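You operate a simulated robot arm through the tools that you are given. There is no shell and no other tool. Be economical: measure what you need, move in short steps, check, and stop when the job is done.

Carry out the task below with a simulated robot arm. There is one attempt and no reset: what you move stays moved.

## Task
Open the trough lid.
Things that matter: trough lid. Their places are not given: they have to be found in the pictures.

Only the result counts: the job must be done as asked and must still hold three seconds after the hand-in. Knocking over, shifting, dropping, spilling or breaking anything else fails it. A push-on lid holds only when it is set on centred and level and pressed home; a screw cap is set on level and turned clockwise until tight.

## Robot
A 6-joint arm with a two-finger parallel gripper, fixed in place. Base frame: the origin is at the foot of the arm, x ahead of it, y to its left, z up. Lengths are in m, angles in rad, forces in N, time in s.
Its first joint turns from -1.152 to 1.152 rad. Payload 2.7 kg.
Tool frame: the origin (TCP) lies between the finger pads and is the grasp point; the fingertips stand 0.023 m ahead of it; z points along the fingers, y is the line along which they close. Largest opening 0.094 m; finger width 0.038, thickness 0.01; the body of the gripper, 0.054 by 0.096 m, starts 0.039 m behind the TCP.
Orientation is that of the tool frame in the base frame, as a unit quaternion [x, y, z, w]. With the fingers straight down and closing along the base's y, the tool's x points along the base's -x, its y along +y and its z along -z.

## Interface
- The arm moves only by the tool play_rows. Its argument "commands" is one flat list of numbers, 7 for each row, row after row: the shift along the tool's x, y, z in m, then the turn, a rotation vector about the tool's x, y, z in rad, then the gripper command, from -1 (shut) to 1 (fully open), values between in proportion. In form: [x, y, z, rx, ry, rz, jaw, x, y, z, rx, ry, rz, jaw, ...]. A call has 1 to 20 rows; each row shifts and turns the commanded pose from where the row before left it, along the tool's axes as they then stand. Each row takes 0.2 s and may step no farther than 0.05 m and 0.15 rad from the row before; otherwise, or with a gripper value out of range, the whole call is refused. Where a pose cannot be reached the arm comes as near as it can. A force on the tool above 40 N (or 10 N above the force at the start of the call, whichever is more), or a blocked arm, ends the call early, and 0.2 s more pass. The fingers move at their own pace (about 0.045 m/s each) and stop on an object; they squeeze with about 44 N. The grip force told is the motor's: it shows also when the fingers shut on nothing. Time passes only in rows, and 0.2 s behind the last, so rows that do not move let the fingers close. It gives the time, the measured TCP pose, the force on the tool (base axes), the opening and the grip force at its end, in the units of the frame above (readings bear some noise), and new pictures: "views" is both (left out), scene, wrist or none.
- Cameras (640 x 400 px; columns grow to the right, rows downward): "scene" is fixed at [0.0445, -0.4097, 1.4246]; the picture's right is [0.96, -0.27, 0.00], its down [-0.10, -0.36, -0.93] and it looks along [0.25, 0.89, -0.38] (base axes); focal length 335 px, centre (320, 200). "wrist" rides on the gripper at [-0.039, 0, -0.044] in the tool frame; the picture's right is [0.00, -1.00, 0.00], its down [0.97, 0.00, -0.24] and it looks along [0.24, 0.00, 0.97] (tool axes); focal length 218 px, centre (320, 200).
- point_at(camera, pixels): for up to 12 pixels [column, row] of the newest picture of that camera ("zoom" is the newest enlarged one), the place [x, y, z] in the base frame of the surface seen there, good to about 0.002 m. It takes no simulated time.
- zoom(camera, box): a new picture of the part [left, top, right, bottom] of that camera's present view, enlarged. It takes no simulated time.
- close_job(): hands the job in; it is judged then, once.

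Keep the steps short. Do not move on a guess: measure, check each grasp and each placing, and mend mistakes. In all there are 60 turns and 120 pictures (those below and enlarged ones count). Leave the gripper open and the arm clear of the work at the hand-in unless told otherwise, and finish with a single line.

The tools are called as a command line: name --argument value ..., lists and objects as JSON in quotes. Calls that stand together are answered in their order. play_rows: Moves the arm, as the interface text tells. Its arguments: {"type":"object","properties":{"commands":{"type":"array"},"views":{"type":"string","enum":["both","scene","wrist","none"]}},"required":["commands"]} The other tools are called the same way: point_at (camera, pixels) gives the place of the surface under pixels of a picture; zoom (camera, box) takes an enlarged picture of a part of a camera's view; close_job () hands the job in.

At the start:

```text
clock: 0.0
eef_pos: [0.2801, 0.3181, 1.202]
tcp_rot: [-0.001, 1.0, 0.0, 0.0]
force: [-0.3, 0.2, -0.1]
gripper_width: 0.0942
finger_force: 0.0
```

scene: 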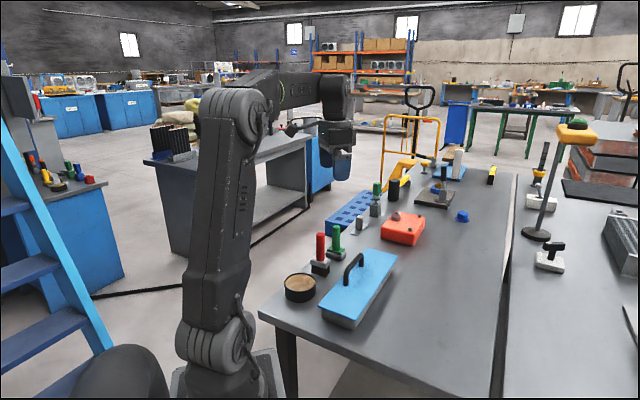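
wrist: 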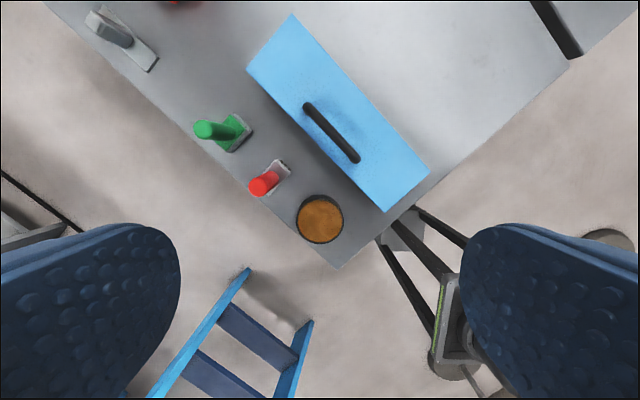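

The trough with the blue lid and black bow handle is at about (358,285) in the scene. I'll zoom in and measure it.

zoom --camera "scene" --box '[270, 220, 430, 340]'

point_at --camera "wrist" --pixels '[[292, 14], [247, 70], [429, 172], [385, 213], [307, 106], [356, 158], [332, 131], [320, 220], [265, 182], [205, 130], [370, 130], [310, 140]]'

zoom --camera "wrist" --box '[220, 0, 460, 240]'

```text
3.33 times, centred on (350, 280) of scene
```

zoom: 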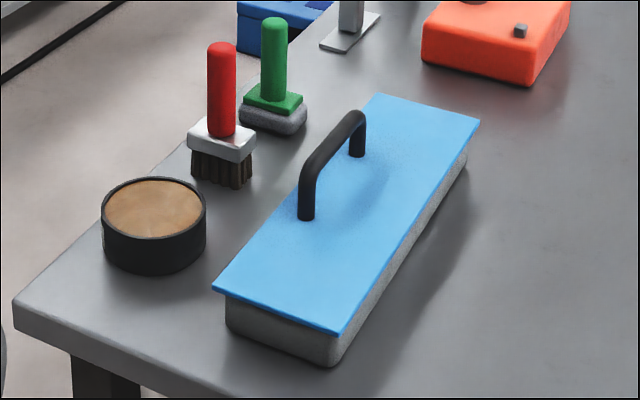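

```text
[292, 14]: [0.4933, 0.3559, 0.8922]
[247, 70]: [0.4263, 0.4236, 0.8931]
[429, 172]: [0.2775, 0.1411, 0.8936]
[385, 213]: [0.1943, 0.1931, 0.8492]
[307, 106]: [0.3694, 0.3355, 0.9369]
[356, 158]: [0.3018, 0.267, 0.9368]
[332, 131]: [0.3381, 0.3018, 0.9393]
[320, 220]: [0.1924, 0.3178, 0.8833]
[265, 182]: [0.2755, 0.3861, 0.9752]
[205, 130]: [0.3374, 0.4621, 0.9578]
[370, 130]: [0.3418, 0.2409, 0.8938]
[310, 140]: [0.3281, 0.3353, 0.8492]
```

```text
1.67 times, centred on (340, 120) of wrist
```

zoom: 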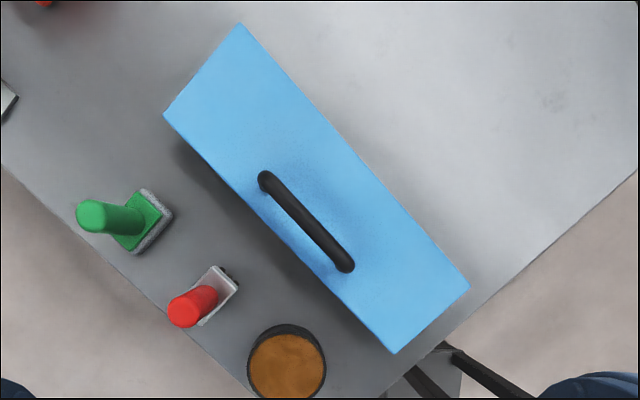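

The lid is about 0.304 × 0.095 m with its top at z≈0.893. Its long axis lies at 45° in the base xy plane. The bow handle's top is at z≈0.938, and the handle sits about 0.025 m off centre towards the left edge (the brush side), which hints at a hinge on the right long edge. I'll move above the handle, turn to match it, and look more closely.

play_rows --commands '[-0.0139, -0.0043, 0.0375, 0, 0, 0, 1, -0.0139, -0.0043, 0.0375, 0, 0, 0, 1, -0.0139, -0.0043, 0.0375, 0, 0, 0, 1, -0.0139, -0.0043, 0.0375, 0, 0, 0, 1, 0, 0, 0, 0, 0, -0.131, 1, 0, 0, 0, 0, 0, -0.131, 1, 0, 0, 0, 0, 0, -0.131, 1, 0, 0, 0, 0, 0, -0.131, 1, 0, 0, 0, 0, 0, -0.131, 1, 0, 0, 0, 0, 0, -0.1304, 1, 0, 0, 0, 0, 0, 0, 1]'

zoom --camera "scene" --box '[310, 240, 410, 335]'

```text
clock: 2.4
eef_pos: [0.3356, 0.302, 1.0511]
tcp_rot: [-0.385, 0.923, 0.0, 0.001]
force: [-0.2, 0.5, 0.7]
gripper_width: 0.0938
finger_force: 0.1
```

scene: 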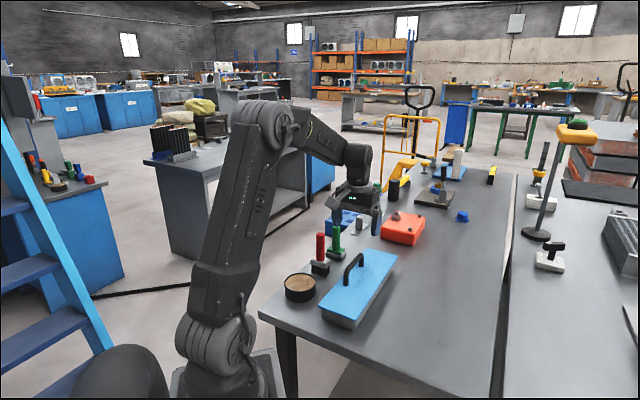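
wrist: 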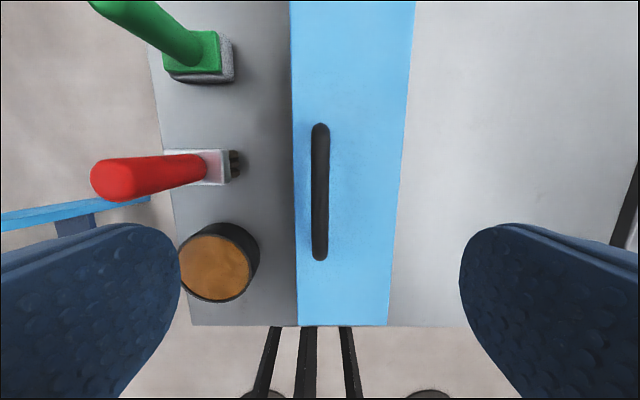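

```text
4.21 times, centred on (360, 288) of scene
```

zoom: 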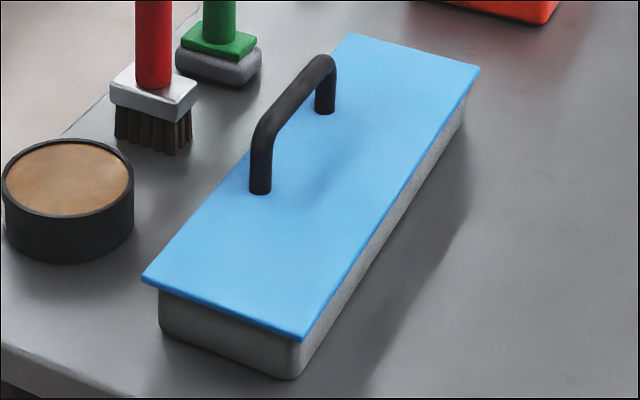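

The handle lines up with the tool axis: it runs along column 320 with its middle at about row 192. Before going down I'll check where the red brush is relative to the left finger and recheck the handle.

point_at --camera "wrist" --pixels '[[115, 180], [190, 165], [225, 160], [238, 163], [320, 130], [320, 190], [320, 255], [293, 190], [402, 190], [389, 322], [297, 322]]'

```text
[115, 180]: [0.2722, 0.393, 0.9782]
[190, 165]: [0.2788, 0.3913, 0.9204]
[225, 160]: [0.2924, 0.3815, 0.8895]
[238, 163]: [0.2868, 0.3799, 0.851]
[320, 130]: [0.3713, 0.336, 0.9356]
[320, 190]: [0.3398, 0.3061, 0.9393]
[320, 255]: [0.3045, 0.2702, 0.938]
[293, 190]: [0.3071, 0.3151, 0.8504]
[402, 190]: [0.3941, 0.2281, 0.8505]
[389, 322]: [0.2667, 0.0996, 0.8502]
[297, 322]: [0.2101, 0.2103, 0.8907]
```

The red brush is at least 0.087 m to the left of the handle, so a half-open gripper clears it. The bar's top is at z≈0.939. I'll descend to TCP z≈0.932, which leaves the fingertips about 0.016 m above the lid, and close on the bar.

play_rows --commands '[-0.0025, 0, 0.03, 0, 0, 0, 0, 0, 0, 0.03, 0, 0, 0, 0, 0, 0, 0.03, 0, 0, 0, 0, 0, 0, 0.029, 0, 0, 0, 0, 0, 0, 0, 0, 0, 0, 0, 0, 0, 0, 0, 0, 0, -1, 0, 0, 0, 0, 0, 0, -1, 0, 0, 0, 0, 0, 0, -1, 0, 0, 0, 0, 0, 0, -1]'

```text
clock: 4.4
eef_pos: [0.3381, 0.3019, 0.9317]
tcp_rot: [-0.383, 0.924, 0.001, 0.001]
force: [-1.9, 2.4, -1.6]
gripper_width: 0.0134
finger_force: 44.7
```

scene: 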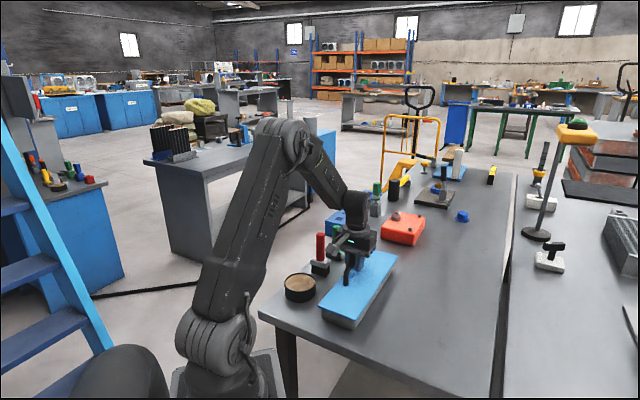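
wrist: 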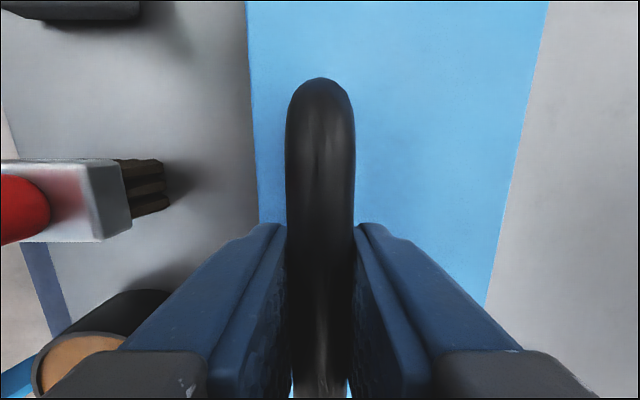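

The bar is gripped: opening 0.0134 m at 44.7 N. Next I'll test the hinge idea with a small arc of 0.2 rad about the right long edge, which lies 0.07 m to the right and about 0.043 m below the TCP. Then I'll check the force.

play_rows --commands '[0, -0.00228, -0.00344, -0.05, 0, 0, -1, 0, -0.00228, -0.00344, -0.05, 0, 0, -1, 0, -0.00228, -0.00344, -0.05, 0, 0, -1, 0, -0.00228, -0.00344, -0.05, 0, 0, -1]'

zoom --camera "scene" --box '[290, 220, 430, 335]'

```text
clock: 5.4
eef_pos: [0.3443, 0.2961, 0.9457]
tcp_rot: [-0.381, 0.919, 0.093, -0.037]
force: [-6.0, 4.4, 5.5]
gripper_width: 0.0135
finger_force: 45.3
```

scene: 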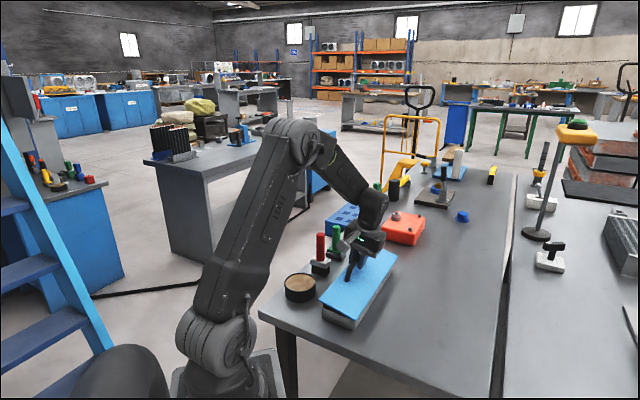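
wrist: 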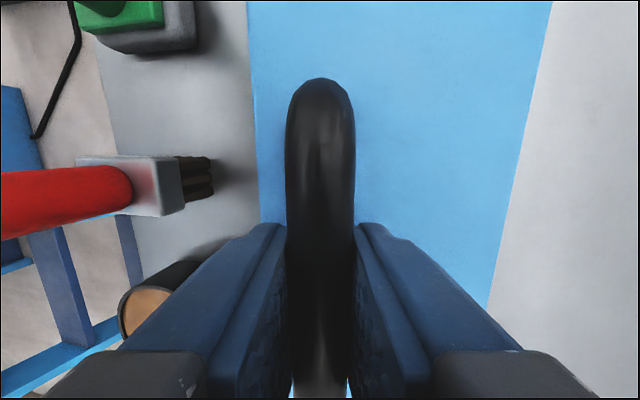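

```text
3.48 times, centred on (360, 278) of scene
```

zoom: 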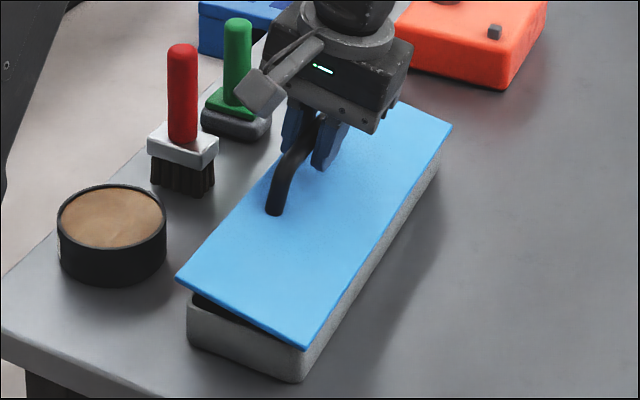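

It is hinged on the right edge. The left edge rose, a dark gap opened, and the force stayed low. I'll continue the arc by another 0.4 rad.

play_rows --commands '[0, -0.0044, -0.0068, -0.1, 0, 0, -1, 0, -0.0044, -0.0068, -0.1, 0, 0, -1, 0, -0.0044, -0.0068, -0.1, 0, 0, -1, 0, -0.0044, -0.0068, -0.1, 0, 0, -1]' --views "scene"

```text
clock: 6.4
eef_pos: [0.3631, 0.2782, 0.9661]
tcp_rot: [-0.366, 0.882, 0.275, -0.113]
force: [-8.0, 10.9, 19.8]
gripper_width: 0.0137
finger_force: 44.9
```

scene: 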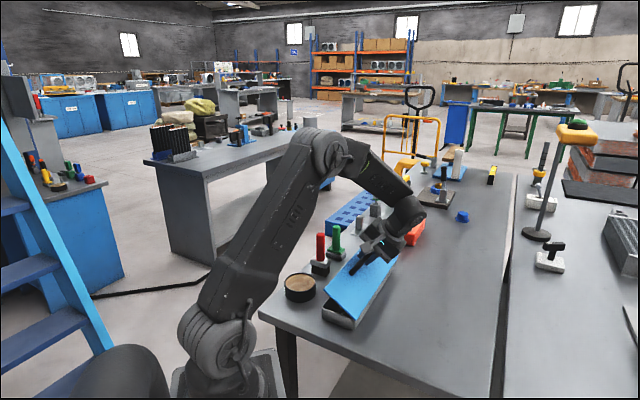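

The lid is opening, but there is a force of about 20 N up and left, so my pivot guess was 2–3 mm off. Fitting the measured motion puts the pivot 0.073 m right and 0.037 m below the starting TCP. I'll correct for that and continue another 0.3 rad.

play_rows --commands '[0, 0.0034, -0.0008, 0, 0, 0, -1, 0, -0.00405, -0.0071, -0.1, 0, 0, -1, 0, -0.00405, -0.0071, -0.1, 0, 0, -1, 0, -0.00405, -0.0071, -0.1, 0, 0, -1]' --views "scene"

```text
clock: 7.4
eef_pos: [0.3786, 0.2622, 0.9749]
tcp_rot: [-0.343, 0.832, 0.403, -0.166]
force: [7.8, 4.6, -9.7]
gripper_width: 0.0134
finger_force: 45.6
```

scene: 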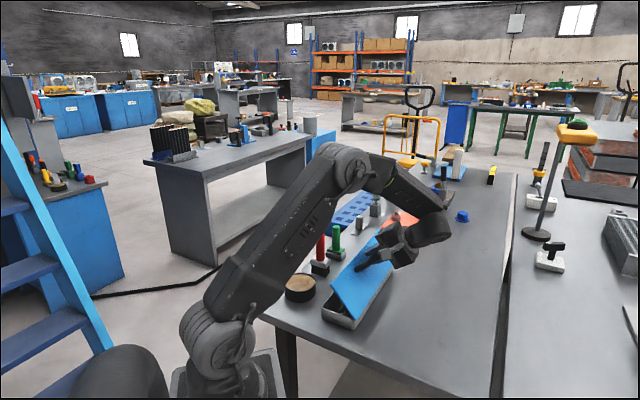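

The forces are low and the lid is at about 0.9 rad. I'll continue another 0.4 rad.

play_rows --commands '[0, -0.0046, -0.0069, -0.1, 0, 0, -1, 0, -0.00405, -0.007, -0.1, 0, 0, -1, 0, -0.00405, -0.0071, -0.1, 0, 0, -1, 0, -0.00405, -0.0071, -0.1, 0, 0, -1]' --views "scene"

```text
clock: 8.4
eef_pos: [0.4008, 0.2408, 0.9751]
tcp_rot: [-0.305, 0.734, 0.56, -0.233]
force: [3.0, 4.7, -5.9]
gripper_width: 0.0135
finger_force: 45.1
```

scene: 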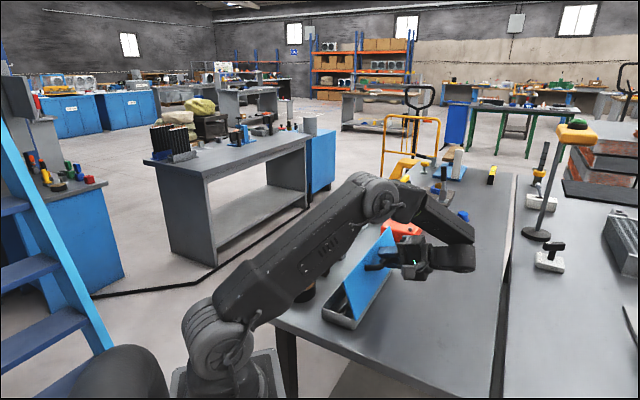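

The lid is at about 1.30 rad with low forces. I'll continue 0.3 rad to just past vertical and watch how much room the gripper has above the table.

play_rows --commands '[0, -0.00405, -0.0071, -0.1, 0, 0, -1, 0, -0.00405, -0.0071, -0.1, 0, 0, -1, 0, -0.00405, -0.0071, -0.1, 0, 0, -1]' --views "both"

zoom --camera "scene" --box '[290, 190, 500, 340]'

```text
clock: 9.3
eef_pos: [0.4106, 0.2313, 0.9718]
tcp_rot: [-0.268, 0.645, 0.663, -0.269]
force: [1.9, 0.9, 4.8]
gripper_width: 0.0138
finger_force: 44.8
out of reach, approached as far as the arm can: row 3
stopped in row 3: the force on the tool passed its limit (the readings are from after the stop); the commanded pose is now the measured one
```

scene: 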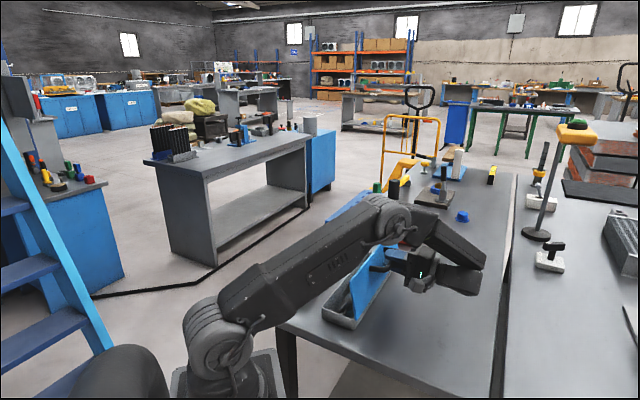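
wrist: 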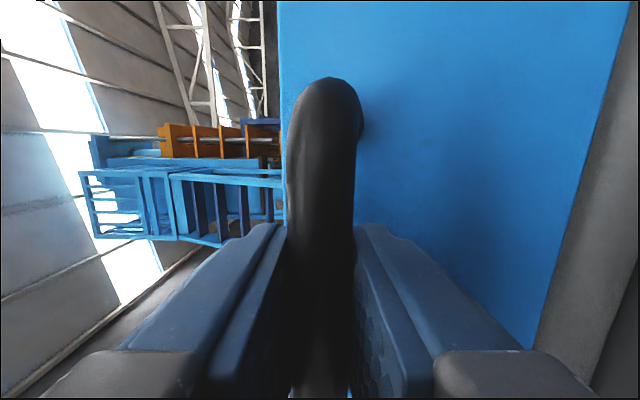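

```text
2.67 times, centred on (395, 265) of scene
```

zoom: 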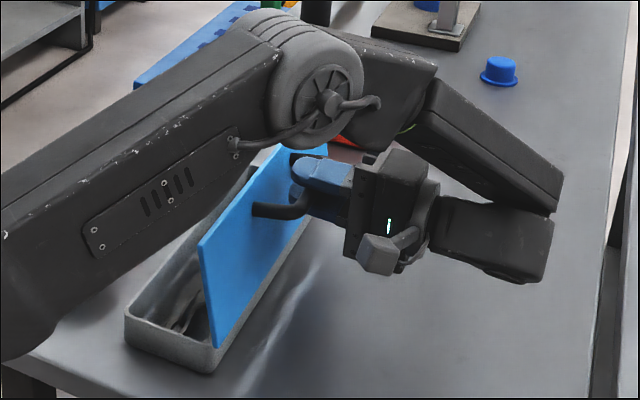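

The reach limit was met at a tool tilt of about 1.6 rad, and the lid looks about vertical. I'll measure its actual angle.

point_at --camera "wrist" --pixels '[[290, 40], [400, 40], [500, 40], [600, 40], [400, 150], [500, 150], [570, 150], [620, 200]]'

point_at --camera "scene" --pixels '[[366, 281], [372, 319], [370, 290], [375, 300], [337, 316]]'

```text
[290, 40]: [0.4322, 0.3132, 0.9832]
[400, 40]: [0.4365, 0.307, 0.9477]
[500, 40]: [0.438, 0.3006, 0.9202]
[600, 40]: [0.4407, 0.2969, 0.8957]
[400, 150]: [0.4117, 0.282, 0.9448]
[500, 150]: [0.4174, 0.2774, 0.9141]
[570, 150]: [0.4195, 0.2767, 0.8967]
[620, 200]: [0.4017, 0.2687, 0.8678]
```

```text
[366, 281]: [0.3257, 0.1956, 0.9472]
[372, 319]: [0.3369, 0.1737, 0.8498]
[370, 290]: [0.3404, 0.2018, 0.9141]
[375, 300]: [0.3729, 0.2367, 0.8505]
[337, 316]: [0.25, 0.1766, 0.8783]
```

The lid face leans about 10° short of vertical, at roughly 1.4 rad. The tool tilted further than that because the bar turned in the fingers. The wrist orientation is what limits the reach, so I'll turn the tool back 0.3 rad about the round bar without moving it, then push the bar onward by translation.

play_rows --commands '[0, 0, 0, 0.1, 0, 0, -1, 0, 0, 0, 0.1, 0, 0, -1, 0, 0, 0, 0.1, 0, 0, -1]' --views "wrist"

point_at --camera "wrist" --pixels '[[300, 40], [400, 40], [500, 40], [570, 40], [400, 150], [500, 150], [550, 150]]'

```text
clock: 10.1
eef_pos: [0.411, 0.2293, 0.9723]
tcp_rot: [-0.306, 0.737, 0.559, -0.223]
force: [0.8, -0.4, 13.3]
gripper_width: 0.0133
finger_force: 45.1
```

wrist: 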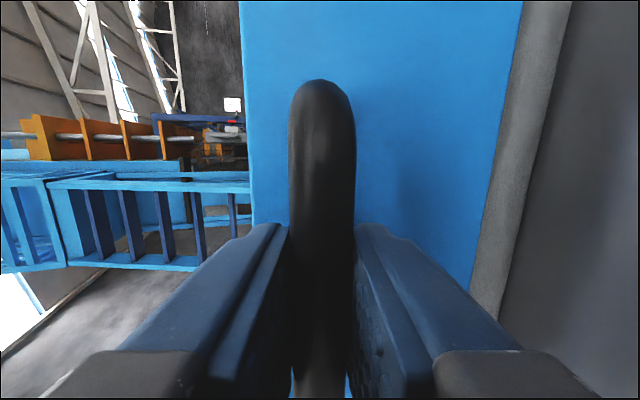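

```text
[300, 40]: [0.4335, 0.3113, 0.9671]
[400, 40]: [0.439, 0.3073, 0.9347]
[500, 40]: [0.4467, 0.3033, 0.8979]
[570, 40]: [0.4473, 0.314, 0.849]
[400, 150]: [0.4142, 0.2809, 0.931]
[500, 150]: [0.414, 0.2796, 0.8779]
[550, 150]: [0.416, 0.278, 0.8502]
```

The tool turned back and the lid stayed put at about 1.36 rad. Now I'll push the bar right and slightly down along the arc in 4 mm steps, watching the force.

play_rows --commands '[0, -0.0026, -0.0034, 0, 0, 0, -1, 0, -0.0026, -0.0034, 0, 0, 0, -1, 0, -0.0026, -0.0034, 0, 0, 0, -1]' --views "wrist"

point_at --camera "wrist" --pixels '[[300, 40], [400, 40], [500, 40], [400, 150], [480, 150]]'

```text
clock: 10.9
eef_pos: [0.4194, 0.2209, 0.9673]
tcp_rot: [-0.306, 0.736, 0.561, -0.223]
force: [2.7, -4.7, 20.8]
gripper_width: 0.0135
finger_force: 44.9
```

wrist: 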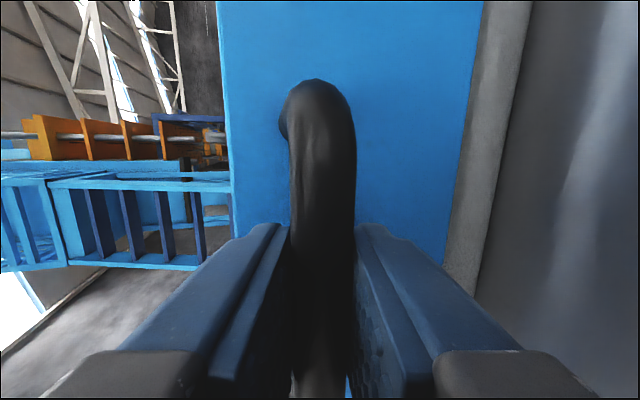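

```text
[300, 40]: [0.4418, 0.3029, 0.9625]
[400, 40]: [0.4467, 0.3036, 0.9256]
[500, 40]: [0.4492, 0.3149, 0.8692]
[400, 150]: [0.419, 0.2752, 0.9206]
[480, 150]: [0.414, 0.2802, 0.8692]
```

It's working: the lid is now about 5° short of vertical and follows the bar. There is a 20 N upward radial force, so I'll drop less per step and continue right.

play_rows --commands '[0, -0.0012, -0.0046, 0, 0, 0, -1, 0, -0.0024, -0.0045, 0, 0, 0, -1, 0, -0.0028, -0.0044, 0, 0, 0, -1]' --views "wrist"

point_at --camera "wrist" --pixels '[[260, 40], [300, 40], [400, 40], [400, 150], [360, 150], [420, 40]]'

```text
clock: 11.7
eef_pos: [0.4281, 0.2117, 0.9614]
tcp_rot: [-0.306, 0.737, 0.56, -0.226]
force: [-13.7, 14.3, -22.0]
gripper_width: 0.0134
finger_force: 45.0
```

wrist: 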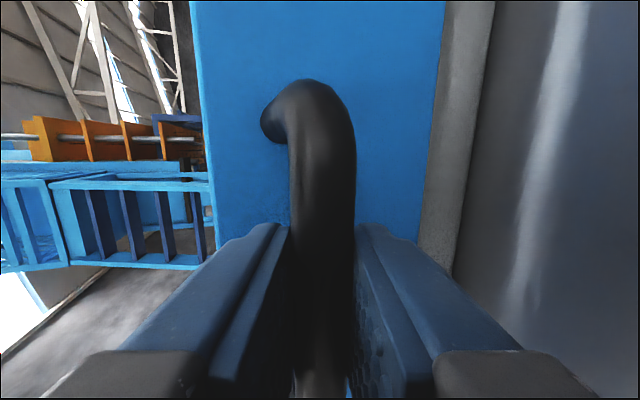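

```text
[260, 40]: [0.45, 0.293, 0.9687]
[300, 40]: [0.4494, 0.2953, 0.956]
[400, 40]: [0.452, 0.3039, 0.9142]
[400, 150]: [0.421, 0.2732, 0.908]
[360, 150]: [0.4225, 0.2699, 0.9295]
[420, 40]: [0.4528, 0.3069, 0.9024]
```

The lid is now about 7° past vertical. The remaining force is mostly radial inward, so I'll steer a bit more downward and go a little further.

play_rows --commands '[0, -0.0035, -0.0015, 0, 0, 0, -1, 0, -0.0042, -0.0028, 0, 0, 0, -1, 0, -0.0042, -0.0028, 0, 0, 0, -1]' --views "both"

point_at --camera "wrist" --pixels '[[230, 40], [260, 40], [300, 40], [380, 40], [360, 150]]'

```text
clock: 12.4
eef_pos: [0.4305, 0.209, 0.9569]
tcp_rot: [-0.306, 0.735, 0.561, -0.228]
force: [-6.8, 4.0, 1.1]
gripper_width: 0.0138
finger_force: 45.4
stopped in row 3: the force on the tool passed its limit (the readings are from after the stop); the commanded pose is now the measured one
```

scene: 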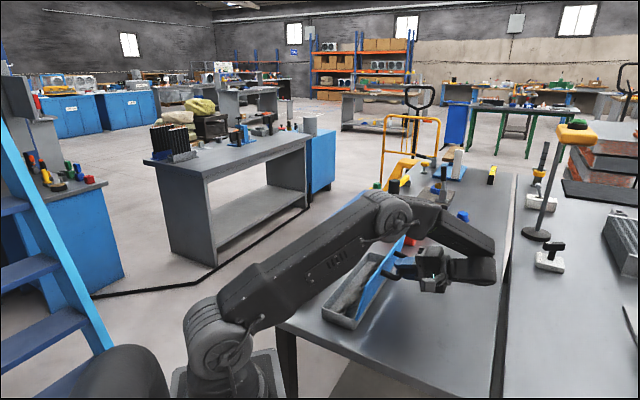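
wrist: 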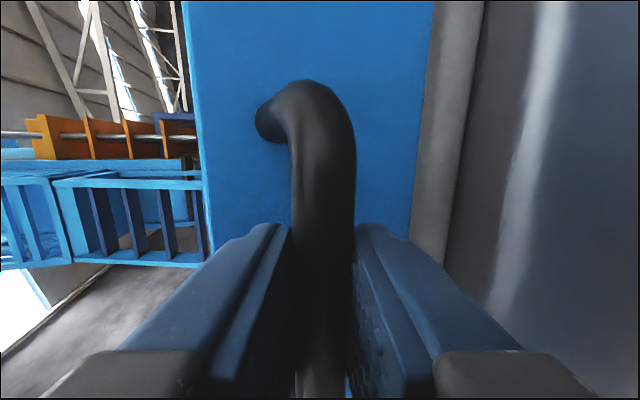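

```text
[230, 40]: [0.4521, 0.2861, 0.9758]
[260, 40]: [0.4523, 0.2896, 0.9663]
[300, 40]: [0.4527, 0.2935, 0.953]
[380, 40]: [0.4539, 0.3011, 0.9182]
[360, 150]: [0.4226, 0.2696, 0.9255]
```

The lid reads about 9–10° past vertical and the force limit tripped, so it is likely at its stop. I'll open the jaw partly, which keeps the upper finger off the lid, and see whether the lid stays.

play_rows --commands '[0, 0, 0, 0, 0, 0, -0.6, 0, 0, 0, 0, 0, 0, -0.4, 0, 0, 0, 0, 0, 0, -0.25, 0, 0, 0, 0, 0, 0, -0.25]' --views "wrist"

point_at --camera "wrist" --pixels '[[230, 40], [300, 40], [380, 40]]'

```text
clock: 13.4
eef_pos: [0.4326, 0.2085, 0.957]
tcp_rot: [-0.308, 0.734, 0.562, -0.228]
force: [-0.1, 0.4, -0.2]
gripper_width: 0.0353
finger_force: 0.0
```

wrist: 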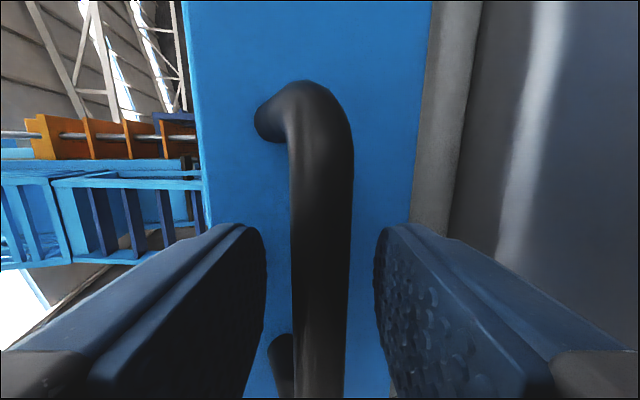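

```text
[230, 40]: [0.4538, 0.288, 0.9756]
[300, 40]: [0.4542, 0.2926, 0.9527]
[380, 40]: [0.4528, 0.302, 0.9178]
```

The lid stays put with both fingers free of the bar. I'll retreat straight back along the tool axis.

play_rows --commands '[0, 0, -0.015, 0, 0, 0, -0.25, 0, 0, -0.015, 0, 0, 0, -0.25, 0, 0, -0.015, 0, 0, 0, -0.25, 0, 0, -0.015, 0, 0, 0, -0.25]' --views "both"

```text
clock: 14.4
eef_pos: [0.4722, 0.1673, 0.9729]
tcp_rot: [-0.306, 0.735, 0.561, -0.226]
force: [0.0, 0.2, -0.8]
gripper_width: 0.0353
finger_force: 0.0
```

scene: 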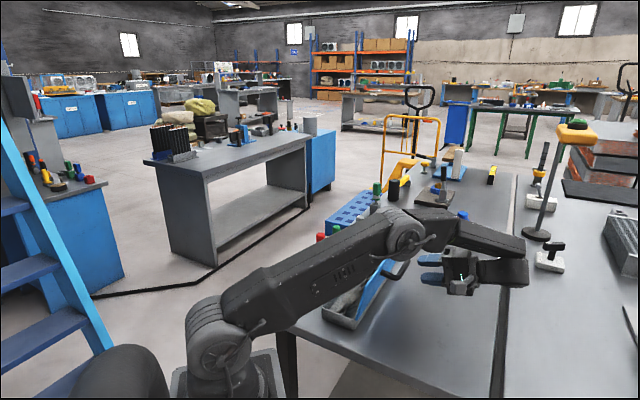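
wrist: 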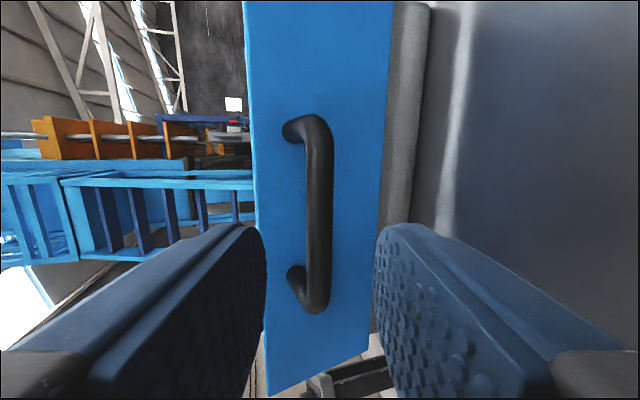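

The fingers are clear and the lid is standing open. I'll raise the hand straight up, open the gripper fully, and verify.

play_rows --commands '[0, 0.024, -0.008, 0, 0, 0, -0.25, 0, 0.024, -0.008, 0, 0, 0, -0.25, 0, 0.024, -0.008, 0, 0, 0, -0.25, 0, 0.024, -0.008, 0, 0, 0, 0.2, 0, 0.024, -0.008, 0, 0, 0, 1, 0, 0, 0, 0, 0, 0, 1, 0, 0, 0, 0, 0, 0, 1, 0, 0, 0, 0, 0, 0, 1]' --views "both"

zoom --camera "scene" --box '[270, 190, 450, 340]'

```text
clock: 16.2
eef_pos: [0.4321, 0.1858, 1.0749]
tcp_rot: [-0.306, 0.736, 0.561, -0.225]
force: [-0.1, -0.2, -0.3]
gripper_width: 0.0941
finger_force: 0.0
out of reach, approached as far as the arm can: row 1, 2, 3, 4, 5
```

scene: 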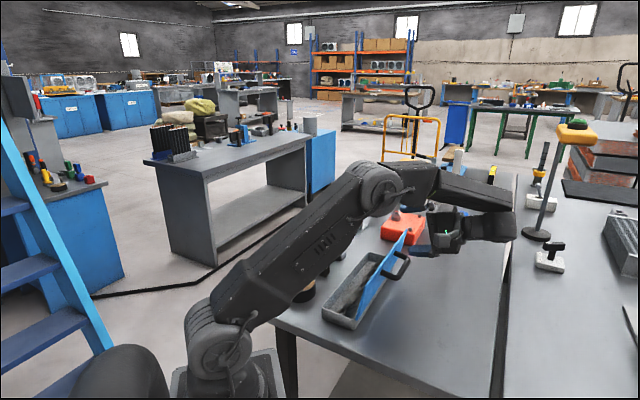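
wrist: 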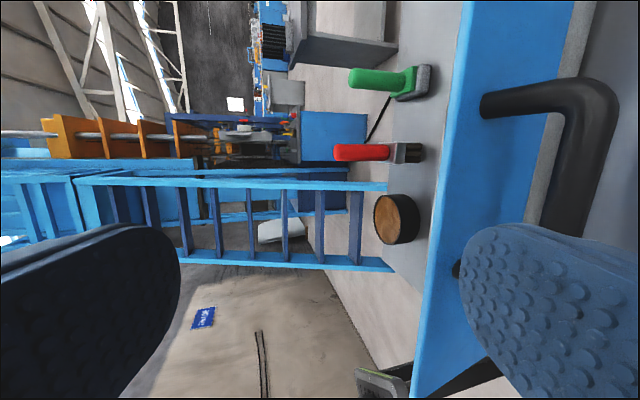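

```text
2.67 times, centred on (360, 265) of scene
```

zoom: 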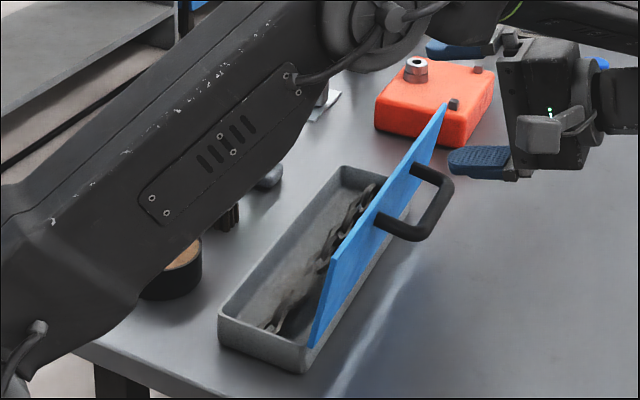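

The lid stands open past vertical on its own, the trough and brushes look undisturbed, and the open gripper is clear above it. I'm handing in.

close_job

```text
The job is handed in.
```

The trough lid is open: it stayed up on its own about 10° past vertical after release, and the job is handed in with the gripper open and clear.
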